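You operate a simulated robot arm through the tools that you are given. There is no shell and no other tool.

You run a simulated robot arm. Do the job below in one go: nothing can be reset, and whatever is moved stays where it is left.

## Task
Set the fence to the job card's width, clamp it, and lay the card's board between fence and stop.

The check looks at the end state, three seconds after you hand in, the way a careful person would. Anything else that was tipped, shoved, dropped, spilled or broken makes it a failure.

## Robot
A 7-joint arm with a fingered hand, fixed in place. Base frame: the origin is on the floor under the middle of its stand, x ahead of it, y to its left, z up; the work surface is at about z = 780. Units: mm, rad, N and s.
It reaches about 1228 mm from its shoulder. Its first joint turns from -2.007 to 2.007 rad. Payload 5 kg.
The TCP is the grasp point between the finger pads, 32 mm short of the fingertips. In the tool frame z runs along the fingers and y along their closing line. The gripper opens to 160 mm; its body begins 89 mm behind the TCP. The gripper is a hand of 4 fingers: y runs from the thumb to the fingers, the wrist lies at [0, 0, -267] in the tool frame, and closing takes about 1.5 s.
Orientation is that of the tool frame in the base frame, as [roll, pitch, yaw] about the fixed x, y, z axes, in that order (R = Rz(yaw) Ry(pitch) Rx(roll)). With the fingers straight down and closing along the base's y, the tool's x points along the base's -x, its y along +y and its z along -z.

## Interface
- The arm moves only by the tool arm_command. Its arguments are lists of equal length, an entry for each row: "translation": the shift along the tool's x, y, z in units of 100 mm (1.0 is 100 mm), a list of three; "dr": the turn, a rotation vector about the tool's x, y, z in units of 45 degrees (1.0 is 45 degrees), a list of three. In form: {"translation": [[dx, dy, dz], ...], "dr": [[wx, wy, wz], ...]}. A call has 1 to 20 rows; each row is the pose to reach, as a shift and turn from the pose commanded when the call began, along the tool's axes at that moment. "hand" is the finger opening in mm, from 0 to 160, set as the call begins (left out, the last holds). A call with a number of a shift or a turn outside -1 to 1 is refused whole. Rows are played at 5 a second. More than 50 mm and 0.15 rad between two rows, or a gripper value outside its range, and nothing of the call is played. A pose out of reach is approached as far as the arm can. The call stops where the force on the tool passes 40 N (or 10 N more than at its start, if that is more) or the arm is blocked; 0.2 s more then pass. Each finger travels about 45 mm/s and halts on what it meets, pressing with about 30 N; the grip force reading is that of the motor and also rises with nothing between the fingers. The clock runs only during rows and for 0.2 s after the last one: add rows that repeat a pose to give the fingers time. The reply holds the time, the measured pose of the TCP, the force on the tool along the base axes, the opening and the grip force, in the units named above and with some noise, with the torque about the TCP (base axes, N m) and any sound that the robot's microphone picked up.
- Cameras (640 x 400 px; columns grow to the right, rows downward): "scene" is fixed at [49.7, 499.8, 1341.1]; the picture's right is [0.28, -0.96, 0.00], its down [-0.93, -0.27, -0.25] and it looks along [0.24, 0.07, -0.97] (base axes); focal length 214 px, centre (320, 200). "wrist" rides on the gripper at [80, -4, -114] in the tool frame; the picture's right is [0.05, 1.00, 0.00], its down [-0.82, 0.04, -0.58] and it looks along [-0.58, 0.03, 0.82] (tool axes); focal length 265 px, centre (320, 200). There is no depth. A picture from a camera that has moved, and an enlarged one, comes with that camera's place and axes in the base frame and with its lens.
- grab_frame(camera): a new picture of that camera. It takes no simulated time.
- lift_body(by): slides the trunk up (or, below 0, down) by that many mm; the arm rides with it, the base frame stays. It gives what a move gives, with no picture.
- curl_fingers(finger1, finger2, finger3, thumb_bend): sets how far each is bent, from 0 (flat) to 1 (curled in); at 0.3 the hand is open as for a grip, at 0.7 the pads meet at the TCP. One left out holds its place. A second passes; each finger stops where it meets its share of the squeeze, and holds until it gets a number again. A gripper value or a shape takes the hand back. It gives what a move gives, with no picture; readings hold the bend of each and the force on the fingers (four entries, about 0 where the hand has none), thumb and palm.
- set_grasp(shape): the hand has 4 fingers and takes this shape, open, in about a second: jaw (thumb against the fingers, like two jaws); tri (thumb and two fingers); tip (a fingertip pinch); poke (one finger out to press); point (the index stretched); flat (the hand flat); cup (the hand cupped); fist (a fist). The gripper value then closes the fingers along that shape, each until it touches; the sizes above hold for jaw. It gives what a move gives, with no picture.
- zoom(camera, box): a new picture of the part [left, top, right, bottom] of that camera's present view, enlarged. It takes no simulated time.
- sign_off(): hands the job in; it is judged then, once.

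Nothing tells you positions but the pictures and the camera data. Unless the task says otherwise, let go and move clear before handing in.

The tools are called after "Call:" as name(argument=value, ...) on one line, values as JSON. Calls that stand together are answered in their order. arm_command: Moves the arm, as the interface text tells. Its arguments: {"type":"object","properties":{"translation":{"type":"array","items":{"type":"array","items":{"type":"number"}}},"dr":{"type":"array","items":{"type":"array","items":{"type":"number"}}},"hand":{"type":"number"}},"required":["translation","dr"]} The other tools are called the same way: lift_body (by) moves the trunk up or down; set_grasp (shape) gives the hand a shape; curl_fingers (finger1, finger2, finger3, thumb_bend) moves the fingers one by one; grab_frame (camera) takes a picture; zoom (camera, box) takes an enlarged picture of a part of a camera's view; sign_off () hands the job in.

At the start:

```text
time_s: 0.0
tcp_pos: [685.3, 267.4, 1080.9]
tcp_rot: [-3.142, 0.0, 3.141]
ft_force: [0.0, 0.6, 1.4]
torque: [0.01, 0.0, -0.03]
gripper_width: 159.6
grip_force: 0.0
shape: jaw
bend: [0.3, 0.3, 0.3, 0.3]
finger forces: [0.1, 0.1, 0.0, 0.0, 0.0, 0.1]
trunk travel left (down, up): [-525.0, 465.0]
```

scene: 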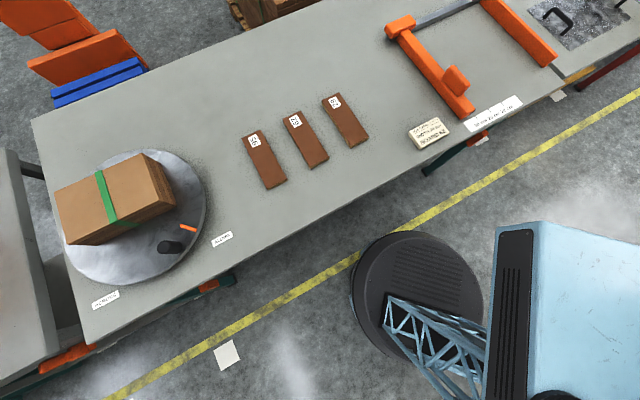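
wrist: 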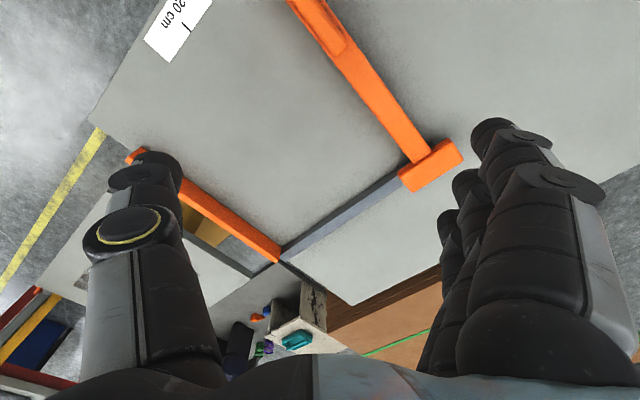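

I see a bench with three labelled boards, a cream job card, and an orange fence/stop fixture with a scale strip. I'll zoom in to read the card, board labels and the scale first.

Call:
zoom(camera="scene", box=[390, 100, 470, 160])

Call:
zoom(camera="scene", box=[230, 80, 390, 200])

Call:
zoom(camera="scene", box=[380, 0, 580, 140])

Call:
zoom(camera="scene", box=[450, 80, 540, 140])

Call:
zoom(camera="wrist", box=[120, 0, 480, 280])

```text
6.67 times, centred on (430, 130) of scene
camera zoom: at [49.7, 499.8, 1341.1], right [0.28, -0.96, 0.0], down [-0.93, -0.27, -0.25], along [0.24, 0.07, -0.97], focal length 1430 px, centre (-413, 667)
```

zoom: 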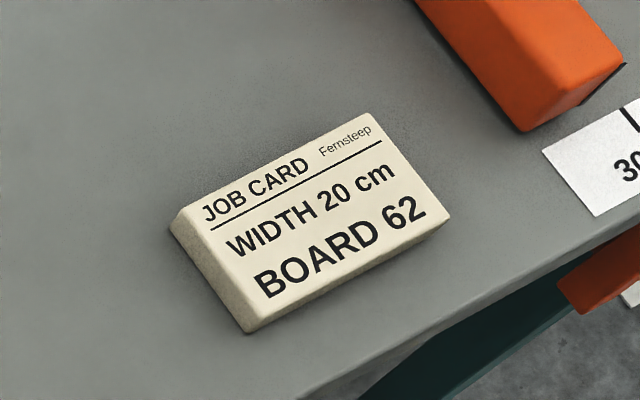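

```text
3.33 times, centred on (310, 140) of scene
camera zoom: at [49.7, 499.8, 1341.1], right [0.28, -0.96, 0.0], down [-0.93, -0.27, -0.25], along [0.24, 0.07, -0.97], focal length 715 px, centre (353, 400)
```

zoom: 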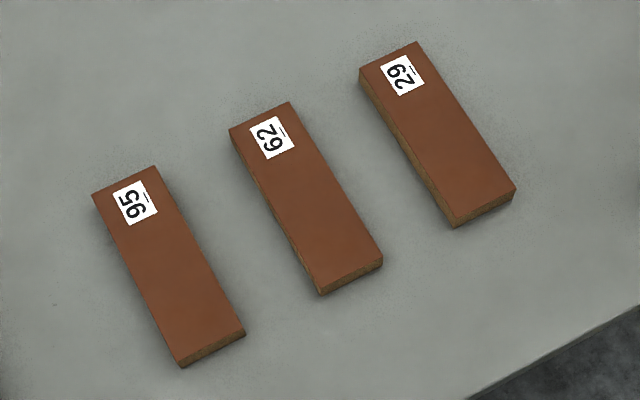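

```text
2.86 times, centred on (480, 70) of scene
camera zoom: at [49.7, 499.8, 1341.1], right [0.28, -0.96, 0.0], down [-0.93, -0.27, -0.25], along [0.24, 0.07, -0.97], focal length 613 px, centre (-137, 571)
```

zoom: 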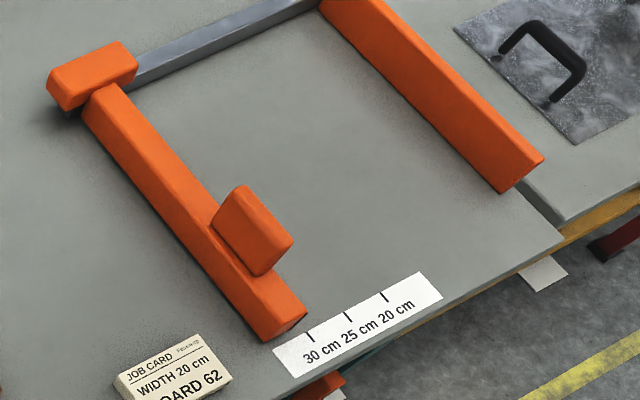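

```text
6.67 times, centred on (495, 110) of scene
camera zoom: at [49.7, 499.8, 1341.1], right [0.28, -0.96, 0.0], down [-0.93, -0.27, -0.25], along [0.24, 0.07, -0.97], focal length 1430 px, centre (-847, 800)
```

zoom: 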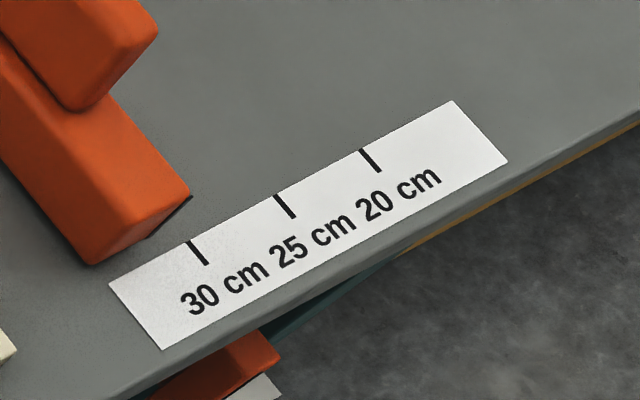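

```text
1.43 times, centred on (300, 140) of wrist
camera zoom: at [606.6, 263.4, 1194.6], right [-0.05, 1.0, 0.0], down [0.82, 0.04, 0.58], along [0.58, 0.03, -0.82], focal length 379 px, centre (349, 286)
```

zoom: 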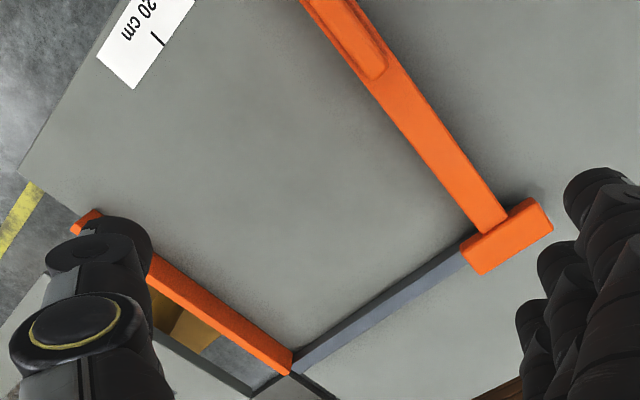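

The card asks for WIDTH 20 cm, BOARD 62. The labels 62 and 29 are the same when turned upside down, so I need a closer look at the underline mark on each.

Call:
zoom(camera="scene", box=[282, 108, 314, 128])

Call:
zoom(camera="scene", box=[316, 90, 348, 110])

Call:
zoom(camera="scene", box=[240, 130, 272, 150])

Call:
zoom(camera="scene", box=[380, 10, 440, 50])

Call:
zoom(camera="scene", box=[430, 50, 500, 130])

Call:
zoom(camera="scene", box=[60, 200, 240, 320])

Call:
zoom(camera="scene", box=[470, 0, 640, 100])

```text
16.00 times, centred on (298, 118) of scene
camera zoom: at [49.7, 499.8, 1341.1], right [0.28, -0.96, 0.0], down [-0.93, -0.27, -0.25], along [0.24, 0.07, -0.97], focal length 3432 px, centre (672, 1512)
```

zoom: 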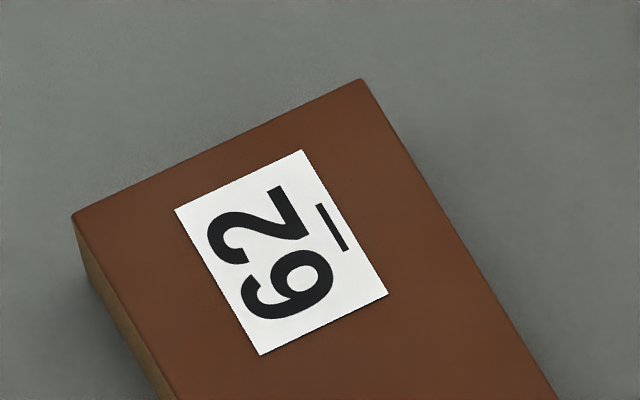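

```text
16.00 times, centred on (332, 100) of scene
camera zoom: at [49.7, 499.8, 1341.1], right [0.28, -0.96, 0.0], down [-0.93, -0.27, -0.25], along [0.24, 0.07, -0.97], focal length 3432 px, centre (128, 1800)
```

zoom: 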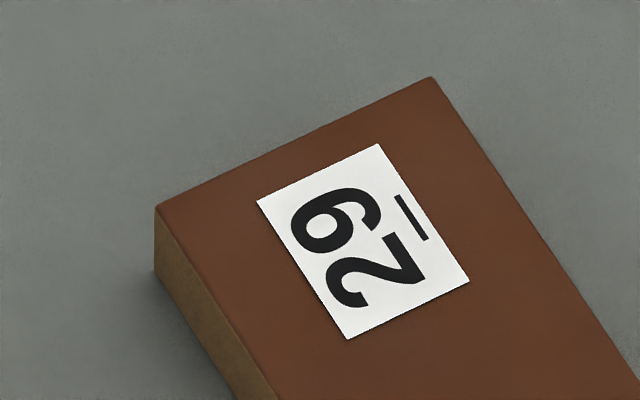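

```text
16.00 times, centred on (256, 140) of scene
camera zoom: at [49.7, 499.8, 1341.1], right [0.28, -0.96, 0.0], down [-0.93, -0.27, -0.25], along [0.24, 0.07, -0.97], focal length 3432 px, centre (1344, 1160)
```

zoom: 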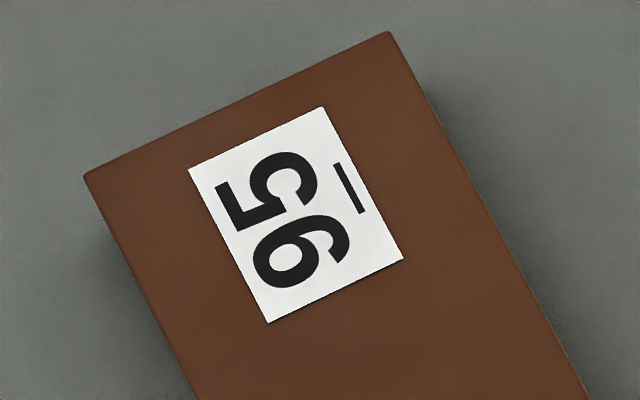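

```text
10.00 times, centred on (410, 30) of scene
camera zoom: at [49.7, 499.8, 1341.1], right [0.28, -0.96, 0.0], down [-0.93, -0.27, -0.25], along [0.24, 0.07, -0.97], focal length 2145 px, centre (-580, 1900)
```

zoom: 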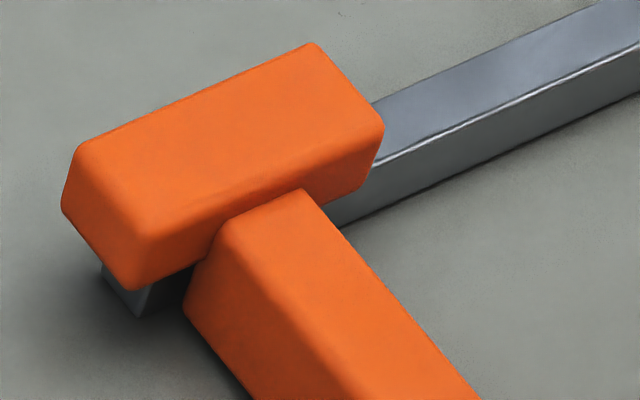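

```text
5.00 times, centred on (465, 90) of scene
camera zoom: at [49.7, 499.8, 1341.1], right [0.28, -0.96, 0.0], down [-0.93, -0.27, -0.25], along [0.24, 0.07, -0.97], focal length 1072 px, centre (-405, 750)
```

zoom: 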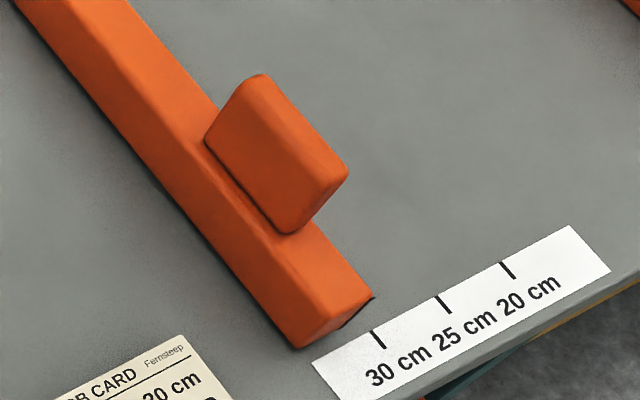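

```text
3.33 times, centred on (150, 260) of scene
camera zoom: at [49.7, 499.8, 1341.1], right [0.28, -0.96, 0.0], down [-0.93, -0.27, -0.25], along [0.24, 0.07, -0.97], focal length 715 px, centre (887, 0)
```

zoom: 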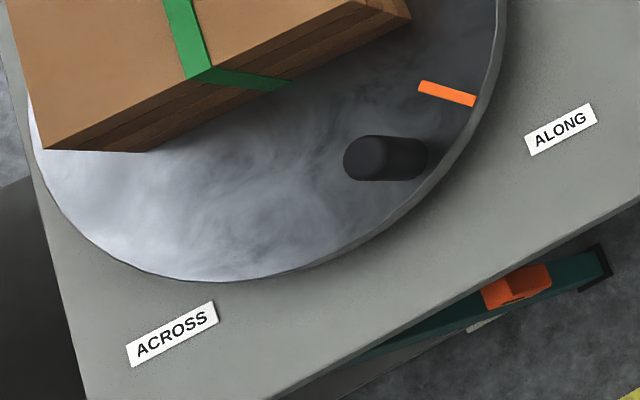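

```text
3.76 times, centred on (555, 50) of scene
camera zoom: at [49.7, 499.8, 1341.1], right [0.28, -0.96, 0.0], down [-0.93, -0.27, -0.25], along [0.24, 0.07, -0.97], focal length 807 px, centre (-565, 765)
```

zoom: 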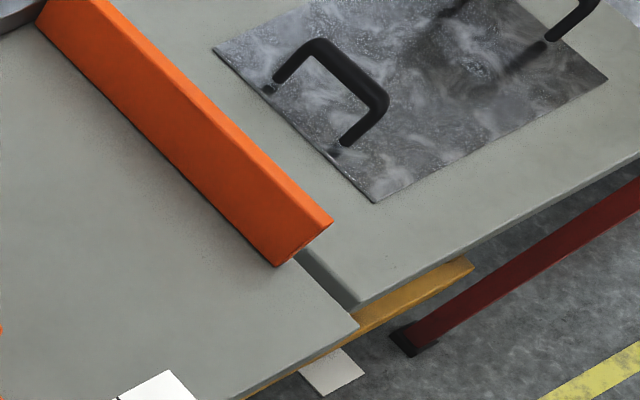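

The underline is the baseline, so the middle board is 62 and the left-over ones are 29 and 95. I'll swing the wrist camera over the fence to get a square-on view of the lug, scale and rail before touching anything.

Call:
arm_command(translation=[[0.2933, -0.2067, 0], [0.5867, -0.4133, 0], [0.88, -0.62, 0]], dr=[[0, 0, -0.1693], [0, 0, -0.3387], [0, 0, -0.508]])

```text
time_s: 0.8
tcp_pos: [596.0, 204.7, 1082.8]
tcp_rot: [3.141, 0.0, -2.742]
ft_force: [0.8, 0.0, 0.9]
torque: [0.04, -0.03, -0.02]
gripper_width: 159.8
grip_force: 0.1
shape: jaw
bend: [0.3, 0.3, 0.3, 0.3]
finger forces: [0.0, 0.1, 0.0, 0.0, 0.0, 0.1]
trunk travel left (down, up): [-525.0, 465.0]
```

The turn went as expected. I'll continue to the viewing position with the camera looking along the fence.

Call:
arm_command(translation=[[0.3333, -0.08, 0], [0.6667, -0.16, 0], [1.0, -0.24, 0]], dr=[[0, 0, -0.1693], [0, 0, -0.3387], [0, 0, -0.508]])

Call:
grab_frame(camera="wrist")

```text
time_s: 1.6
tcp_pos: [515.5, 145.1, 1081.2]
tcp_rot: [-3.141, 0.0, -2.341]
ft_force: [0.3, -1.6, -0.2]
torque: [0.0, 0.02, 0.04]
gripper_width: 159.8
grip_force: 0.1
shape: jaw
bend: [0.3, 0.3, 0.3, 0.3]
finger forces: [0.0, 0.0, 0.0, 0.0, 0.1, 0.0]
trunk travel left (down, up): [-525.0, 465.0]
```

```text
taken
camera wrist: at [462.3, 85.3, 1194.8], right [-0.75, 0.66, 0.0], down [0.54, 0.61, 0.58], along [0.38, 0.43, -0.82], focal length 265 px, centre (320, 200)
```

wrist: 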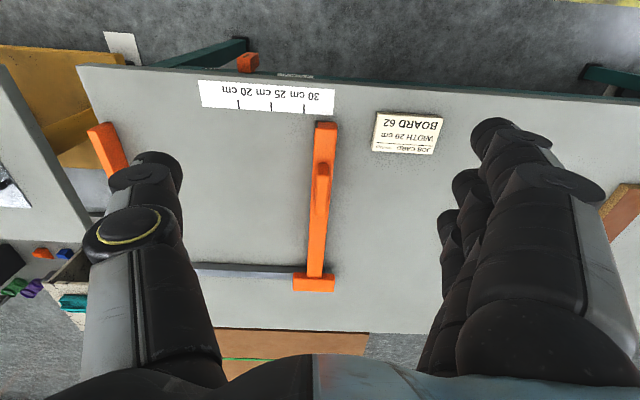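

The view is clear: the fence with a standing lug on top, a head on the rail, and the 30/25/20 scale. I'll zoom in for measurement.

Call:
zoom(camera="wrist", box=[190, 70, 350, 170])

Call:
zoom(camera="wrist", box=[280, 100, 360, 150])

Call:
zoom(camera="wrist", box=[280, 150, 360, 200])

Call:
zoom(camera="wrist", box=[260, 240, 360, 302])

Call:
zoom(camera="wrist", box=[70, 50, 170, 200])

```text
4.00 times, centred on (270, 120) of wrist
camera zoom: at [462.3, 85.3, 1194.8], right [-0.75, 0.66, 0.0], down [0.54, 0.61, 0.58], along [0.38, 0.43, -0.82], focal length 1062 px, centre (520, 520)
```

zoom: 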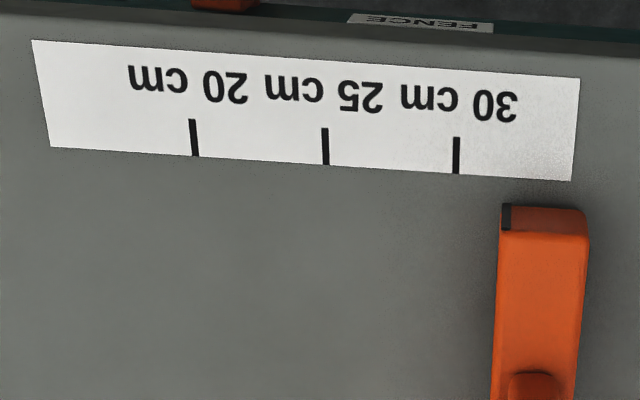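

```text
8.00 times, centred on (320, 125) of wrist
camera zoom: at [462.3, 85.3, 1194.8], right [-0.75, 0.66, 0.0], down [0.54, 0.61, 0.58], along [0.38, 0.43, -0.82], focal length 2123 px, centre (320, 800)
```

zoom: 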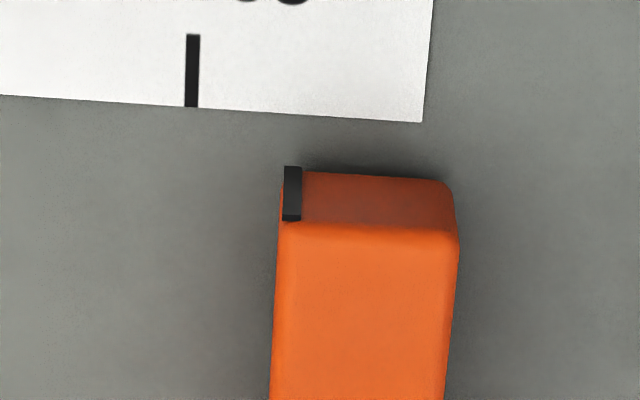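

```text
8.00 times, centred on (320, 175) of wrist
camera zoom: at [462.3, 85.3, 1194.8], right [-0.75, 0.66, 0.0], down [0.54, 0.61, 0.58], along [0.38, 0.43, -0.82], focal length 2123 px, centre (320, 400)
```

zoom: 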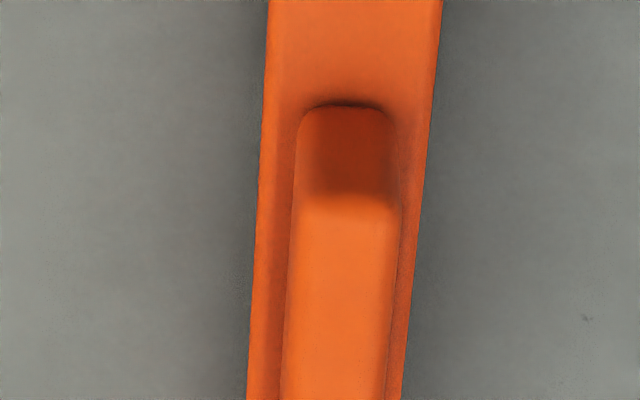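

```text
6.40 times, centred on (310, 271) of wrist
camera zoom: at [462.3, 85.3, 1194.8], right [-0.75, 0.66, 0.0], down [0.54, 0.61, 0.58], along [0.38, 0.43, -0.82], focal length 1699 px, centre (384, -254)
```

zoom: 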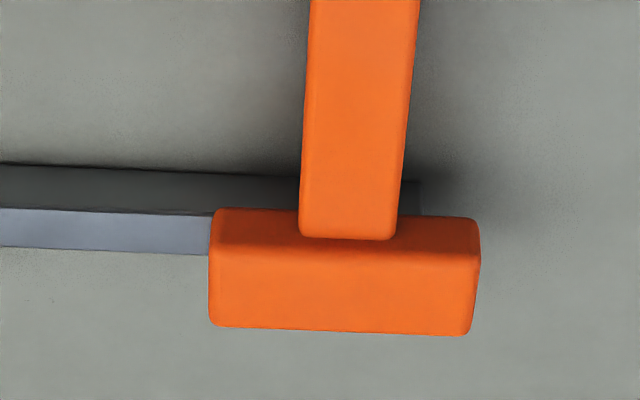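

```text
2.67 times, centred on (120, 125) of wrist
camera zoom: at [462.3, 85.3, 1194.8], right [-0.75, 0.66, 0.0], down [0.54, 0.61, 0.58], along [0.38, 0.43, -0.82], focal length 708 px, centre (853, 400)
```

zoom: 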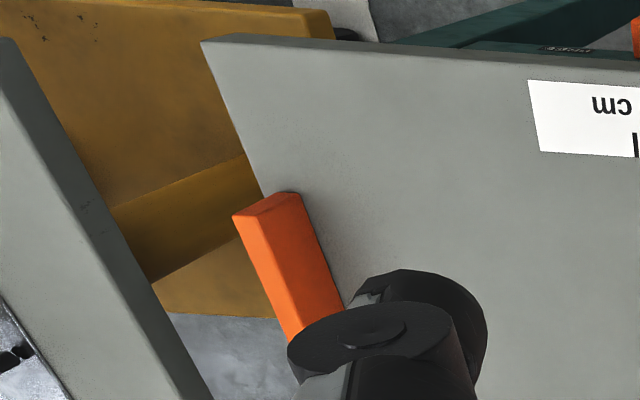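

There's a "FENCE" label on the bench's front edge with an orange part beneath it, which is likely the clamp. I'll inspect those front-edge parts.

Call:
zoom(camera="scene", box=[460, 120, 508, 150])

Call:
zoom(camera="scene", box=[180, 265, 250, 309])

Call:
zoom(camera="wrist", box=[220, 40, 340, 115])

Call:
zoom(camera="wrist", box=[225, 45, 273, 75])

Call:
zoom(camera="scene", box=[20, 320, 120, 382])

```text
13.33 times, centred on (484, 135) of scene
camera zoom: at [49.7, 499.8, 1341.1], right [0.28, -0.96, 0.0], down [-0.93, -0.27, -0.25], along [0.24, 0.07, -0.97], focal length 2860 px, centre (-1867, 1067)
```

zoom: 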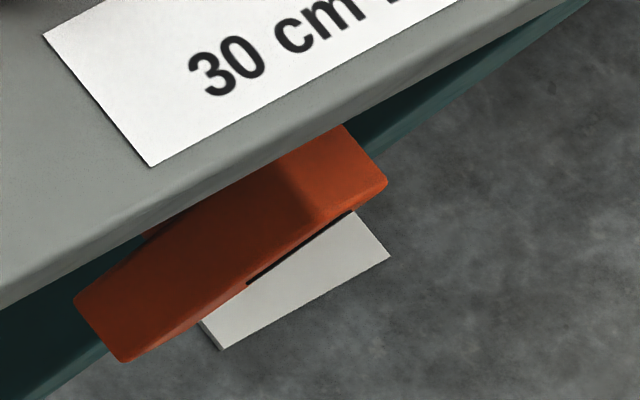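

```text
9.09 times, centred on (215, 287) of scene
camera zoom: at [49.7, 499.8, 1341.1], right [0.28, -0.96, 0.0], down [-0.93, -0.27, -0.25], along [0.24, 0.07, -0.97], focal length 1950 px, centre (1274, -591)
```

zoom: 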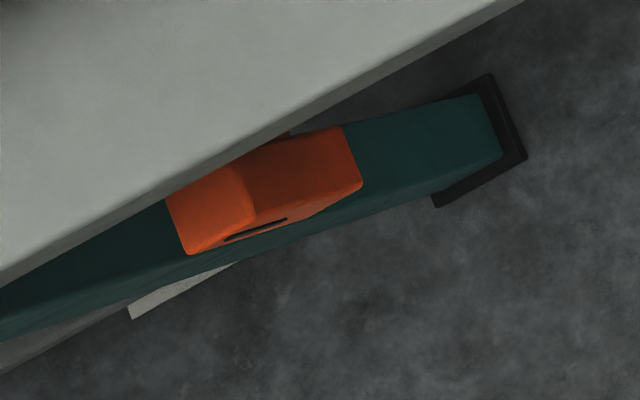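

```text
5.33 times, centred on (280, 78) of wrist
camera zoom: at [462.3, 85.3, 1194.8], right [-0.75, 0.66, 0.0], down [0.54, 0.61, 0.58], along [0.38, 0.43, -0.82], focal length 1416 px, centre (533, 853)
```

zoom: 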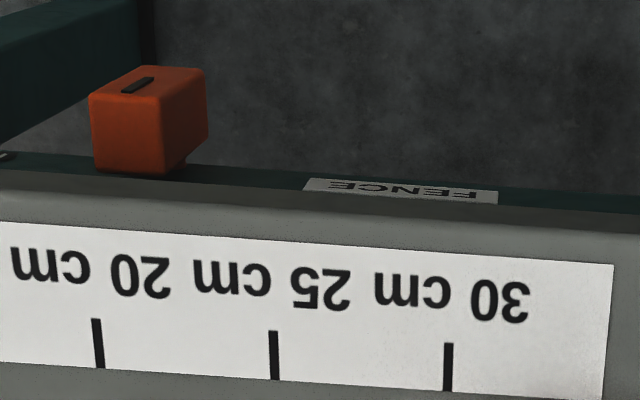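

```text
13.33 times, centred on (249, 60) of wrist
camera zoom: at [462.3, 85.3, 1194.8], right [-0.75, 0.66, 0.0], down [0.54, 0.61, 0.58], along [0.38, 0.43, -0.82], focal length 3539 px, centre (1267, 2067)
```

zoom: 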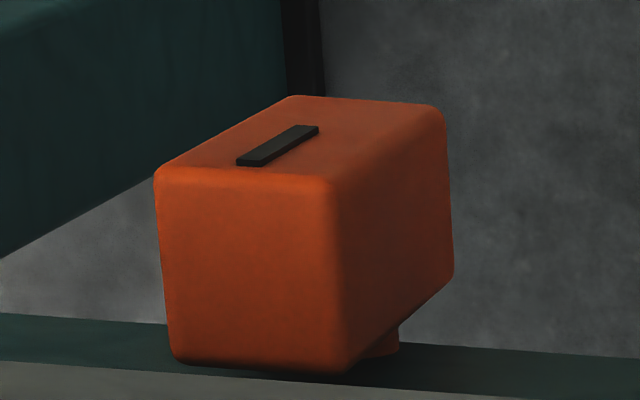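

```text
6.40 times, centred on (70, 351) of scene
camera zoom: at [49.7, 499.8, 1341.1], right [0.28, -0.96, 0.0], down [-0.93, -0.27, -0.25], along [0.24, 0.07, -0.97], focal length 1373 px, centre (1920, -766)
```

zoom: 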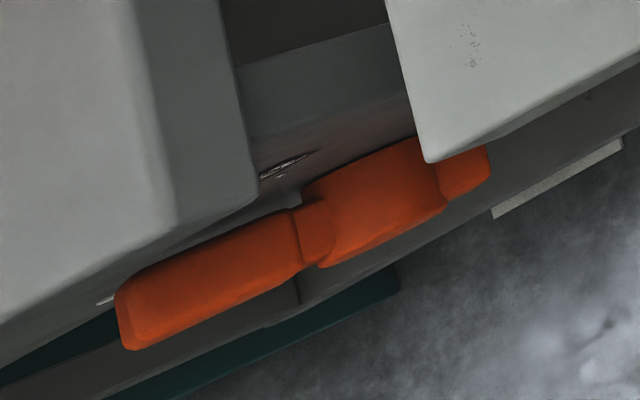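

The orange knob under the front edge at about (625, 50, 600), with a black index line, looks like the clamp. I'll back off in front of the bench and tilt the hand to get a frontal look at it and its labels.

Call:
arm_command(translation=[[0.25, -0.22, 0], [0.5, -0.44, 0], [0.74, -0.66, 0]], dr=[[0, 0, 0], [0, 0, 0], [0, 0, 0]])

Call:
arm_command(translation=[[0.185, -0.165, 0], [0.37, -0.33, 0], [0.555, -0.495, 0], [0.74, -0.66, 0]], dr=[[0, -0.16675, 0], [0, -0.3335, 0], [0, -0.50025, 0], [0, -0.667, 0]])

Call:
grab_frame(camera="wrist")

Call:
grab_frame(camera="scene")

```text
time_s: 2.4
tcp_pos: [510.2, 44.5, 1080.6]
tcp_rot: [-3.141, 0.0, -2.346]
ft_force: [0.3, 0.3, 0.9]
torque: [0.04, -0.04, -0.02]
gripper_width: 159.9
grip_force: 0.1
shape: jaw
bend: [0.3, 0.3, 0.3, 0.3]
finger forces: [0.0, 0.0, 0.0, 0.1, 0.0, 0.0]
trunk travel left (down, up): [-525.0, 465.0]
```

```text
time_s: 3.6
tcp_pos: [482.3, 100.1, 1021.4]
tcp_rot: [3.058, 0.408, -2.021]
ft_force: [0.6, 0.9, 0.9]
torque: [-0.03, -0.03, 0.0]
gripper_width: 159.9
grip_force: 0.0
shape: jaw
bend: [0.3, 0.3, 0.3, 0.3]
finger forces: [0.0, 0.1, 0.0, 0.1, 0.0, 0.0]
out of reach, approached as far as the arm can: row 3
trunk travel left (down, up): [-525.0, 465.0]
stopped in row 4: the arm was blocked; the commanded pose is now the measured one
```

```text
taken
camera wrist: at [443.7, -12.8, 1094.2], right [-0.93, 0.36, 0.06], down [0.23, 0.47, 0.85], along [0.28, 0.81, -0.52], focal length 265 px, centre (320, 200)
```

wrist: 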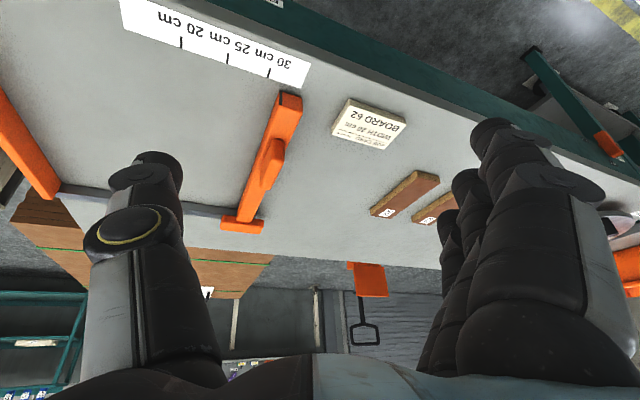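

```text
taken
```

scene: 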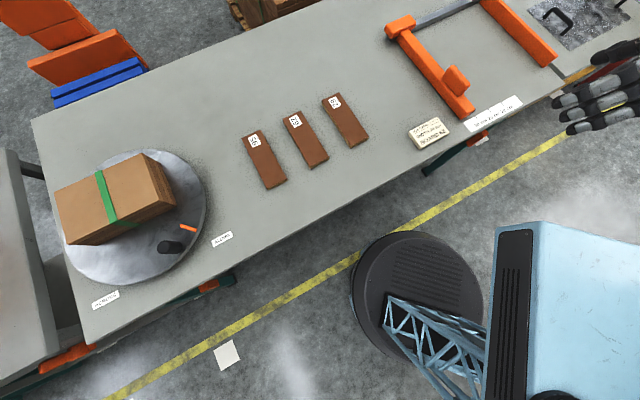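

The arm ran into its limit folding close to the body, so nothing was touched. I'll come down first, where there's more room, then tilt toward the bench front.

Call:
arm_command(translation=[[0.244, -0.139, 0.21], [0.4875, -0.2785, 0.421], [0.731, -0.418, 0.6315], [0.975, -0.557, 0.842]], dr=[[0, 0, 0], [0, 0, 0], [0, 0, 0], [0, 0, 0]])

```text
time_s: 4.6
tcp_pos: [502.5, 28.8, 901.2]
tcp_rot: [3.056, 0.409, -2.022]
ft_force: [0.3, 0.1, 0.1]
torque: [0.03, 0.01, -0.02]
gripper_width: 159.8
grip_force: 0.1
shape: jaw
bend: [0.3, 0.3, 0.3, 0.3]
finger forces: [0.0, 0.0, 0.1, 0.1, 0.0, 0.1]
trunk travel left (down, up): [-525.0, 465.0]
```

That worked. Now I'll continue down and correct the orientation so that the camera faces squarely to the bench front.

Call:
arm_command(translation=[[0.2425, -0.0988, 0.168], [0.485, -0.1975, 0.3365], [0.7275, -0.2963, 0.505], [0.97, -0.395, 0.673]], dr=[[0.0725, -0.0403, 0.09025], [0.145, -0.0807, 0.1805], [0.2175, -0.121, 0.2708], [0.29, -0.1613, 0.361]])

Call:
grab_frame(camera="wrist")

```text
time_s: 5.6
tcp_pos: [506.8, -42.5, 798.8]
tcp_rot: [3.14, 0.52, -2.345]
ft_force: [0.3, 1.3, 0.0]
torque: [0.01, 0.0, -0.02]
gripper_width: 160.0
grip_force: 0.1
shape: jaw
bend: [0.3, 0.3, 0.3, 0.3]
finger forces: [0.0, 0.0, 0.0, 0.0, 0.0, 0.1]
trunk travel left (down, up): [-525.0, 465.0]
```

```text
taken
camera wrist: at [422.0, -135.6, 857.9], right [-0.75, 0.67, -0.02], down [0.26, 0.33, 0.91], along [0.61, 0.67, -0.42], focal length 265 px, centre (320, 200)
```

wrist: 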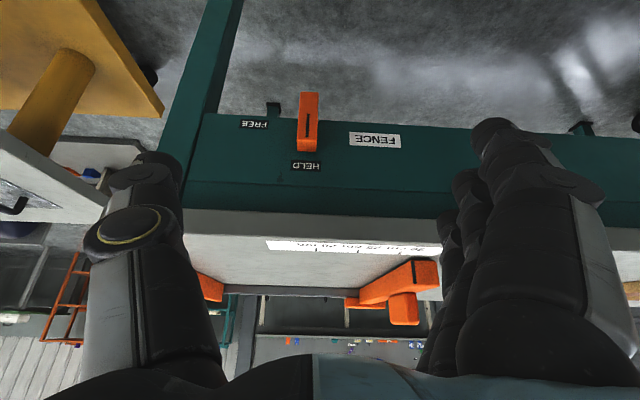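

There it is: a rotary clamp handle on the green front rail, labelled FENCE with FREE and HELD marks. I'll zoom in on it.

Call:
zoom(camera="wrist", box=[220, 80, 420, 205])

Call:
zoom(camera="wrist", box=[270, 85, 350, 180])

Call:
zoom(camera="wrist", box=[180, 220, 460, 340])

```text
3.20 times, centred on (320, 142) of wrist
camera zoom: at [422.0, -135.6, 857.9], right [-0.75, 0.67, -0.02], down [0.26, 0.33, 0.91], along [0.61, 0.67, -0.42], focal length 849 px, centre (320, 384)
```

zoom: 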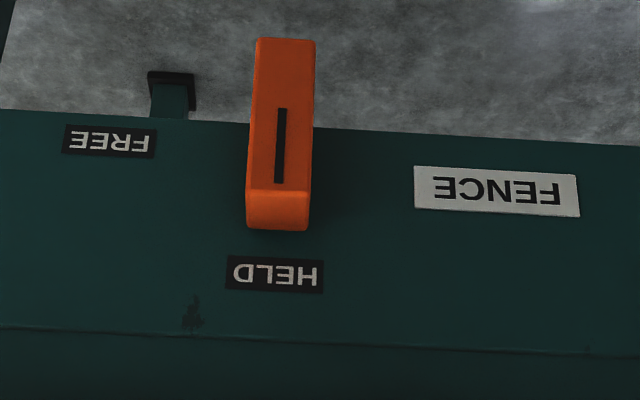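

```text
4.21 times, centred on (310, 132) of wrist
camera zoom: at [422.0, -135.6, 857.9], right [-0.75, 0.67, -0.02], down [0.26, 0.33, 0.91], along [0.61, 0.67, -0.42], focal length 1118 px, centre (362, 484)
```

zoom: 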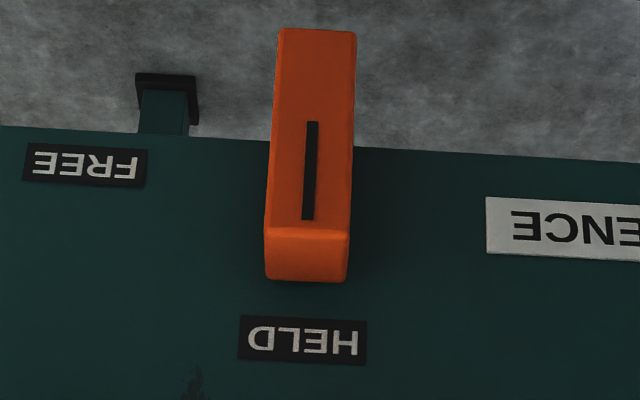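

```text
2.29 times, centred on (320, 280) of wrist
camera zoom: at [422.0, -135.6, 857.9], right [-0.75, 0.67, -0.02], down [0.26, 0.33, 0.91], along [0.61, 0.67, -0.42], focal length 607 px, centre (320, 17)
```

zoom: 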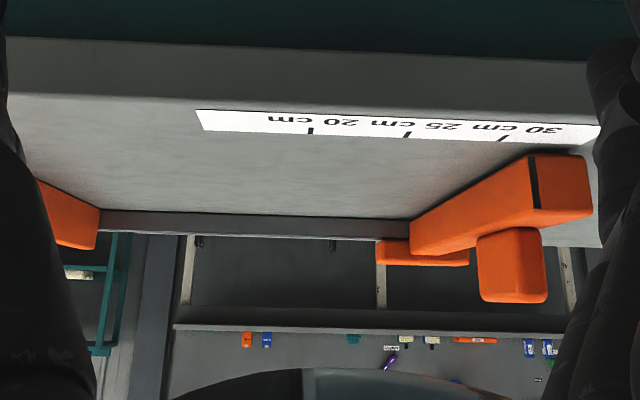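

The clamp handle currently points up to HELD, so the fence is locked; it must be turned clockwise 90° toward FREE, the fence moved, then turned back. I place the handle at about (613, 46, 617): an 80 mm vertical bar, 25 mm wide. I'll lower and level the hand in front of it.

Call:
arm_command(translation=[[0.137, 0, 0.239], [0.2735, 0, 0.4775], [0.41, 0, 0.716], [0.547, 0, 0.955]], dr=[[0, -0.111, 0], [0, -0.222, 0], [0, -0.333, 0], [0, -0.444, 0]])

Call:
grab_frame(camera="wrist")

Call:
grab_frame(camera="scene")

```text
time_s: 6.6
tcp_pos: [506.5, -38.9, 689.0]
tcp_rot: [3.14, 0.874, -2.345]
ft_force: [-0.1, 1.0, 0.2]
torque: [0.02, -0.06, 0.02]
gripper_width: 159.9
grip_force: 0.0
shape: jaw
bend: [0.3, 0.3, 0.3, 0.3]
finger forces: [0.0, 0.1, 0.0, 0.0, 0.0, 0.0]
trunk travel left (down, up): [-525.0, 465.0]
```

```text
taken
camera wrist: at [413.4, -142.1, 700.7], right [-0.74, 0.67, -0.04], down [0.03, 0.09, 1.0], along [0.67, 0.73, -0.08], focal length 265 px, centre (320, 200)
```

wrist: 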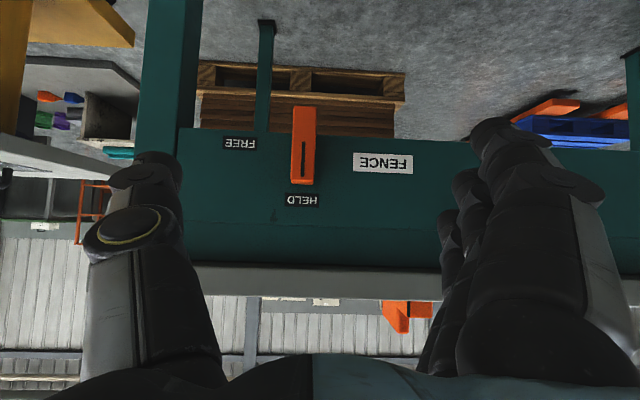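

```text
taken
```

scene: 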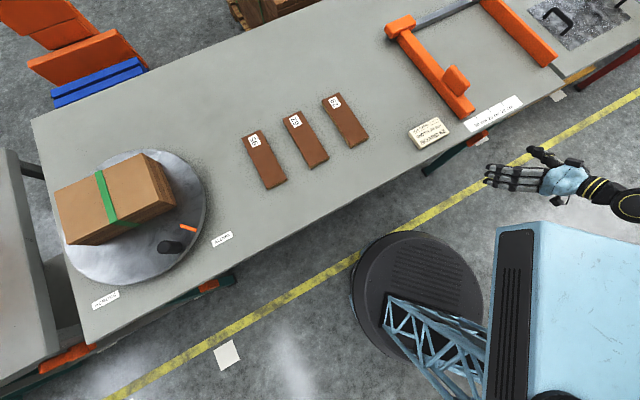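

I now have a nearly frontal view of the handle. I'll zoom in to pin down its position.

Call:
zoom(camera="wrist", box=[210, 90, 430, 228])

Call:
zoom(camera="wrist", box=[260, 95, 360, 215])

```text
2.90 times, centred on (320, 159) of wrist
camera zoom: at [413.4, -142.1, 700.7], right [-0.74, 0.67, -0.04], down [0.03, 0.09, 1.0], along [0.67, 0.73, -0.08], focal length 769 px, centre (320, 319)
```

zoom: 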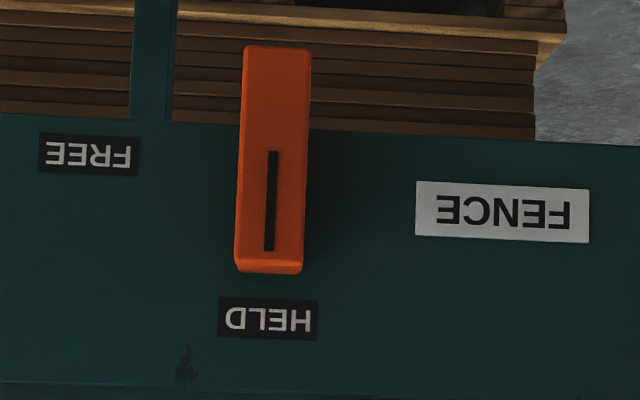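

```text
3.33 times, centred on (310, 155) of wrist
camera zoom: at [413.4, -142.1, 700.7], right [-0.74, 0.67, -0.04], down [0.03, 0.09, 1.0], along [0.67, 0.73, -0.08], focal length 885 px, centre (353, 350)
```

zoom: 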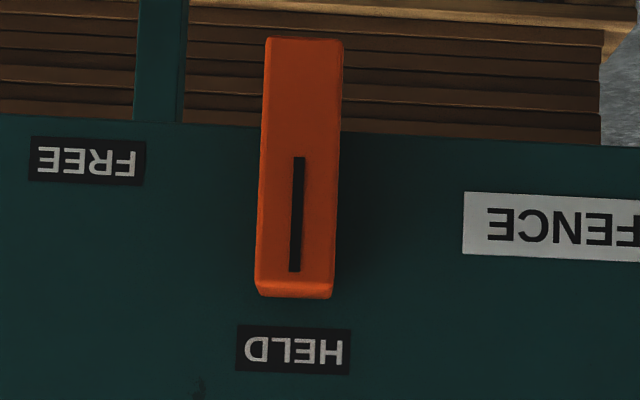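

The handle centre is at about (613, 46, 619), its front face about 24 mm proud of the green panel. I'll level the hand at a standoff in front of it, and test that the wrist can twist 90° there before making contact.

Call:
arm_command(translation=[[0.01, -0.027, 0.161], [0.02, -0.053, 0.322], [0.03, -0.08, 0.483], [0.039, -0.107, 0.644], [0.049, -0.133, 0.805], [0.059, -0.16, 0.966]], dr=[[0, -0.148, 0], [0, -0.296, 0], [0, -0.444, 0], [0, -0.592, 0], [0, -0.74, 0], [0, -0.887, 0]])

Call:
grab_frame(camera="wrist")

Call:
grab_frame(camera="scene")

```text
time_s: 8.0
tcp_pos: [566.7, -1.0, 622.0]
tcp_rot: [2.452, 1.569, -3.035]
ft_force: [-0.2, 0.1, 0.4]
torque: [-0.03, 0.03, 0.03]
gripper_width: 159.7
grip_force: 0.0
shape: jaw
bend: [0.3, 0.3, 0.3, 0.3]
finger forces: [0.1, 0.1, 0.0, 0.0, 0.1, 0.0]
trunk travel left (down, up): [-525.0, 465.0]
```

```text
taken
camera wrist: at [490.0, -85.9, 541.3], right [-0.72, 0.7, -0.05], down [-0.43, -0.38, 0.82], along [0.55, 0.61, 0.58], focal length 265 px, centre (320, 200)
```

wrist: 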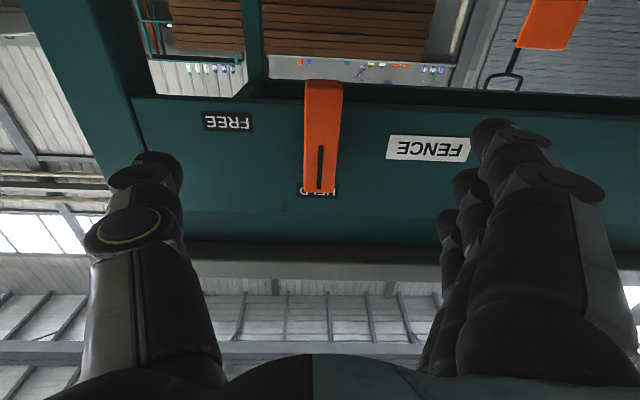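

```text
taken
```

scene: 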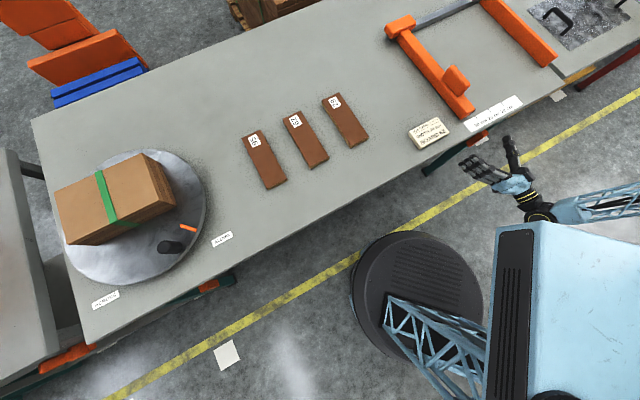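

The hand is level and lined up with the handle. Now a free-air test of the 90° clockwise wrist twist.

Call:
arm_command(translation=[[0, 0, 0], [0, 0, 0], [0, 0, 0], [0, 0, 0], [0, 0, 0], [0, 0, 0]], dr=[[0, 0, 0.167], [0, 0, 0.333], [0, 0, 0.5], [0, 0, 0.667], [0, 0, 0.833], [0, 0, 1.0]])

Call:
arm_command(translation=[[0, 0, 0], [0, 0, 0], [0, 0, 0], [0, 0, 0], [0, 0, 0], [0, 0, 0]], dr=[[0, 0, 0.167], [0, 0, 0.333], [0, 0, 0.5], [0, 0, 0.667], [0, 0, 0.833], [0, 0, 1.0]])

Call:
grab_frame(camera="scene")

Call:
grab_frame(camera="wrist")

```text
time_s: 9.4
tcp_pos: [565.4, -2.6, 622.6]
tcp_rot: [1.575, 0.782, 2.372]
ft_force: [0.6, 0.6, 0.5]
torque: [-0.02, -0.03, -0.02]
gripper_width: 159.7
grip_force: 0.0
shape: jaw
bend: [0.3, 0.3, 0.3, 0.3]
finger forces: [0.2, 0.0, 0.0, 0.0, 0.1, 0.0]
trunk travel left (down, up): [-525.0, 465.0]
```

```text
time_s: 10.8
tcp_pos: [566.8, -2.4, 621.0]
tcp_rot: [1.575, -0.003, 2.369]
ft_force: [-0.7, 0.9, 1.2]
torque: [0.01, 0.01, -0.02]
gripper_width: 159.9
grip_force: 0.1
shape: jaw
bend: [0.3, 0.3, 0.3, 0.3]
finger forces: [0.1, 0.0, 0.0, 0.0, 0.0, 0.0]
trunk travel left (down, up): [-525.0, 465.0]
```

```text
taken
```

scene: 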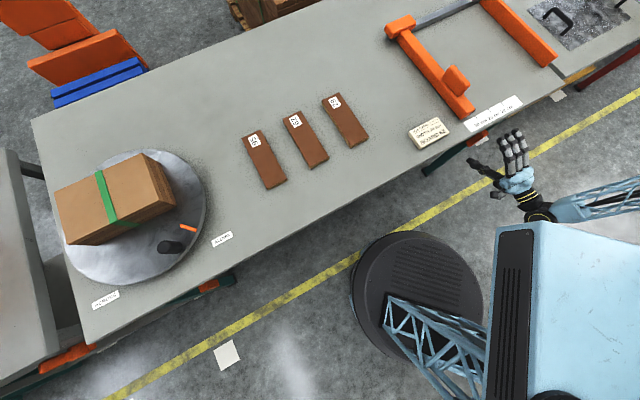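

```text
taken
camera wrist: at [430.0, -26.9, 618.3], right [-0.03, 0.04, 1.0], down [0.18, -0.98, 0.04], along [0.98, 0.18, 0.03], focal length 265 px, centre (320, 200)
```

wrist: 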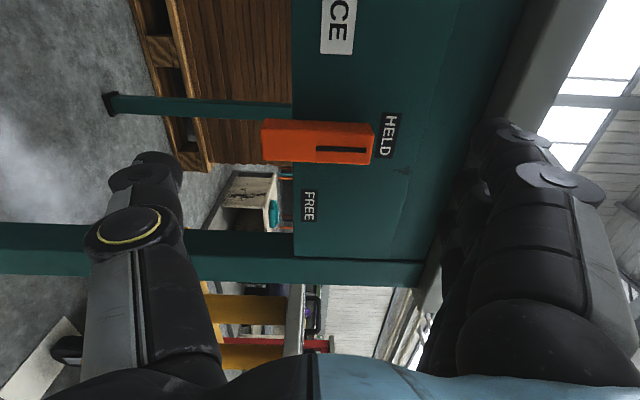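

The wrist can make the full twist there. I'll rotate back to the upright grasp and narrow the opening before approaching.

Call:
arm_command(translation=[[0, 0, 0], [0, 0, 0], [0, 0, 0], [0, 0, 0], [0, 0, 0], [0, 0, 0]], dr=[[0, 0, -0.167], [0, 0, -0.333], [0, 0, -0.5], [0, 0, -0.667], [0, 0, -0.833], [0, 0, -1.0]], hand=80)

Call:
arm_command(translation=[[0, 0, 0], [0, 0, 0], [0, 0, 0], [0, 0, 0], [0, 0, 0], [0, 0, 0]], dr=[[0, 0, -0.167], [0, 0, -0.333], [0, 0, -0.5], [0, 0, -0.667], [0, 0, -0.833], [0, 0, -1.0]])

Call:
grab_frame(camera="wrist")

```text
time_s: 12.2
tcp_pos: [567.4, -0.7, 622.2]
tcp_rot: [1.578, 0.785, 2.373]
ft_force: [-0.2, 0.4, 0.0]
torque: [-0.02, 0.02, 0.02]
gripper_width: 81.0
grip_force: 0.1
shape: jaw
bend: [0.72, 0.72, 0.72, 0.7]
finger forces: [0.1, 0.1, 0.0, 0.0, 0.0, 0.0]
trunk travel left (down, up): [-525.0, 465.0]
```

```text
time_s: 13.6
tcp_pos: [566.2, -3.0, 622.9]
tcp_rot: [-2.836, 1.568, -2.037]
ft_force: [0.0, 0.2, -0.9]
torque: [0.01, 0.0, 0.0]
gripper_width: 80.7
grip_force: 0.2
shape: jaw
bend: [0.72, 0.72, 0.72, 0.7]
finger forces: [0.0, 0.0, 0.0, 0.0, 0.0, 0.1]
trunk travel left (down, up): [-525.0, 465.0]
```

```text
taken
camera wrist: at [490.5, -86.1, 542.1], right [-0.72, 0.7, -0.05], down [-0.43, -0.38, 0.82], along [0.55, 0.61, 0.57], focal length 265 px, centre (320, 200)
```

wrist: 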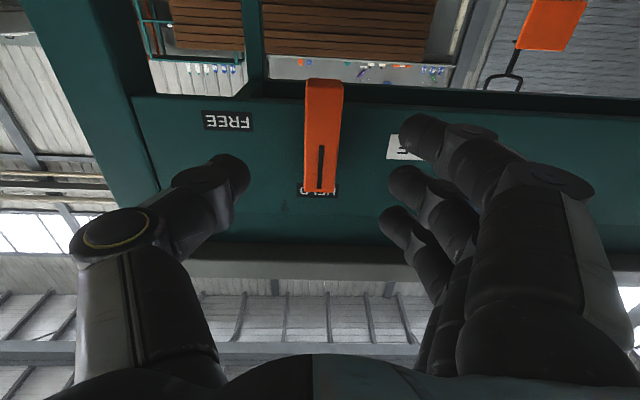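

Fingers are at 80 mm opening around the handle line. I'll advance toward the handle in small steps.

Call:
arm_command(translation=[[0.013, 0, 0.15], [0.026, 0, 0.3], [0.04, 0, 0.45]], dr=[[0, 0, 0], [0, 0, 0], [0, 0, 0]])

Call:
grab_frame(camera="wrist")

Call:
zoom(camera="scene", box=[440, 100, 560, 190])

```text
time_s: 14.4
tcp_pos: [599.4, 30.4, 618.2]
tcp_rot: [2.797, 1.568, -2.687]
ft_force: [0.4, -1.0, -1.1]
torque: [-0.02, 0.02, 0.01]
gripper_width: 81.0
grip_force: 0.0
shape: jaw
bend: [0.72, 0.72, 0.72, 0.7]
finger forces: [0.1, 0.1, 0.0, 0.1, 0.1, 0.1]
trunk travel left (down, up): [-525.0, 465.0]
```

```text
taken
camera wrist: at [522.3, -52.4, 537.8], right [-0.72, 0.7, -0.05], down [-0.43, -0.38, 0.82], along [0.55, 0.61, 0.57], focal length 265 px, centre (320, 200)
```

wrist: 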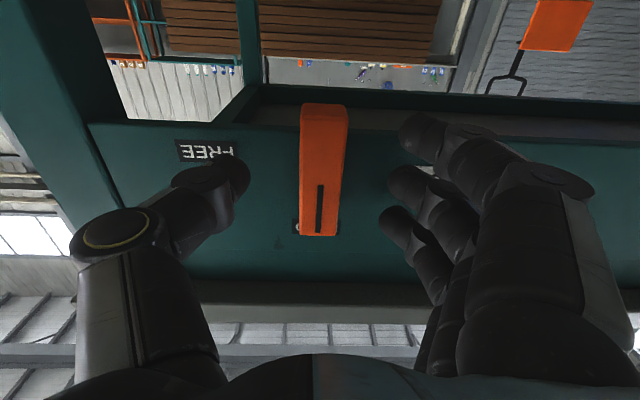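

```text
4.44 times, centred on (500, 145) of scene
camera zoom: at [49.7, 499.8, 1341.1], right [0.28, -0.96, 0.0], down [-0.93, -0.27, -0.25], along [0.24, 0.07, -0.97], focal length 953 px, centre (-480, 444)
```

zoom: 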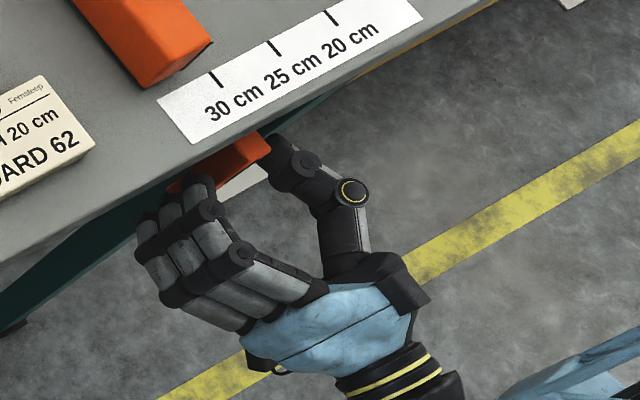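

The handle is centred between thumb and fingers. I'll advance another 9 mm and close gently on it.

Call:
arm_command(translation=[[0, 0, 0.045], [0, 0, 0.09]], dr=[[0, 0, 0], [0, 0, 0]])

Call:
arm_command(translation=[[0, 0, 0], [0, 0, 0], [0, 0, 0], [0, 0, 0], [0, 0, 0], [0, 0, 0], [0, 0, 0], [0, 0, 0]], dr=[[0, 0, 0], [0, 0, 0], [0, 0, 0], [0, 0, 0], [0, 0, 0], [0, 0, 0], [0, 0, 0], [0, 0, 0]], hand=15)

Call:
grab_frame(camera="wrist")

```text
time_s: 15.0
tcp_pos: [605.0, 38.3, 618.1]
tcp_rot: [2.871, 1.568, -2.612]
ft_force: [0.5, -0.3, 0.6]
torque: [0.01, 0.02, -0.01]
gripper_width: 80.7
grip_force: 0.1
shape: jaw
bend: [0.72, 0.72, 0.72, 0.7]
finger forces: [0.1, 0.1, 0.1, 0.0, 0.0, 0.1]
trunk travel left (down, up): [-525.0, 465.0]
```

```text
time_s: 16.8
tcp_pos: [605.6, 37.3, 618.1]
tcp_rot: [2.799, 1.568, -2.689]
ft_force: [0.9, 4.1, -0.3]
torque: [0.01, 0.02, 0.09]
gripper_width: 19.8
grip_force: 29.9
shape: jaw
bend: [0.72, 0.72, 0.72, 0.7]
finger forces: [9.2, 9.2, 9.2, 0.0, 25.9, 0.0]
trunk travel left (down, up): [-525.0, 465.0]
```

```text
taken
camera wrist: at [528.6, -46.1, 538.1], right [-0.72, 0.7, -0.05], down [-0.43, -0.38, 0.82], along [0.55, 0.61, 0.57], focal length 265 px, centre (320, 200)
```

wrist: 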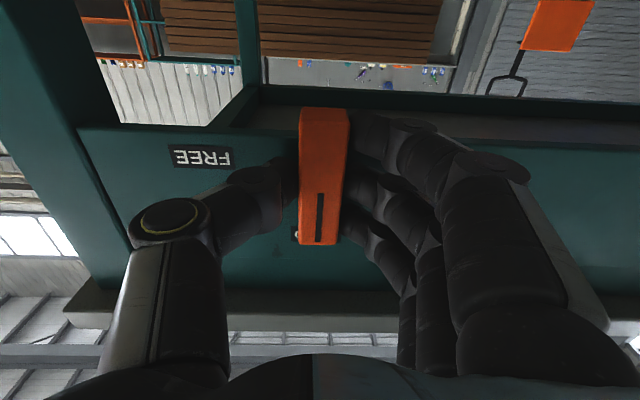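

The handle is firmly gripped by all fingers. I'll twist it clockwise a little and check that it turns.

Call:
arm_command(translation=[[0, 0, 0], [0, 0, 0], [0, 0, 0], [0, 0, 0]], dr=[[0, 0, 0.125], [0, 0, 0.25], [0, 0, 0.375], [0, 0, 0.5]])

Call:
grab_frame(camera="wrist")

```text
time_s: 17.8
tcp_pos: [605.2, 36.9, 616.8]
tcp_rot: [1.58, 1.174, 2.378]
ft_force: [11.9, 8.0, -1.1]
torque: [0.02, -0.04, -0.05]
gripper_width: 19.4
grip_force: 30.5
shape: jaw
bend: [0.72, 0.72, 0.72, 0.7]
finger forces: [8.2, 8.3, 8.4, 0.1, 27.6, 0.0]
trunk travel left (down, up): [-525.0, 465.0]
```

```text
taken
camera wrist: at [506.6, -25.2, 542.4], right [-0.67, 0.66, 0.34], down [-0.2, -0.6, 0.77], along [0.71, 0.45, 0.54], focal length 265 px, centre (320, 200)
```

wrist: 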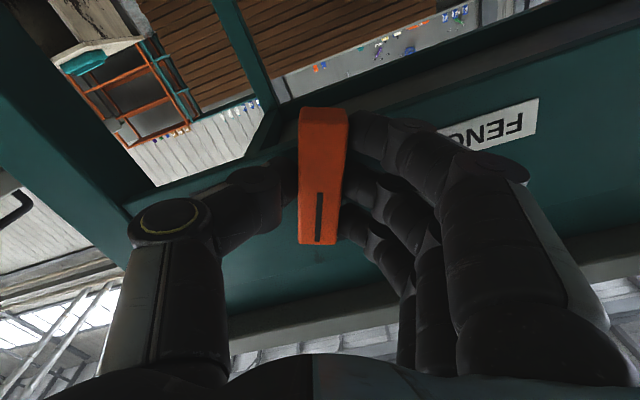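

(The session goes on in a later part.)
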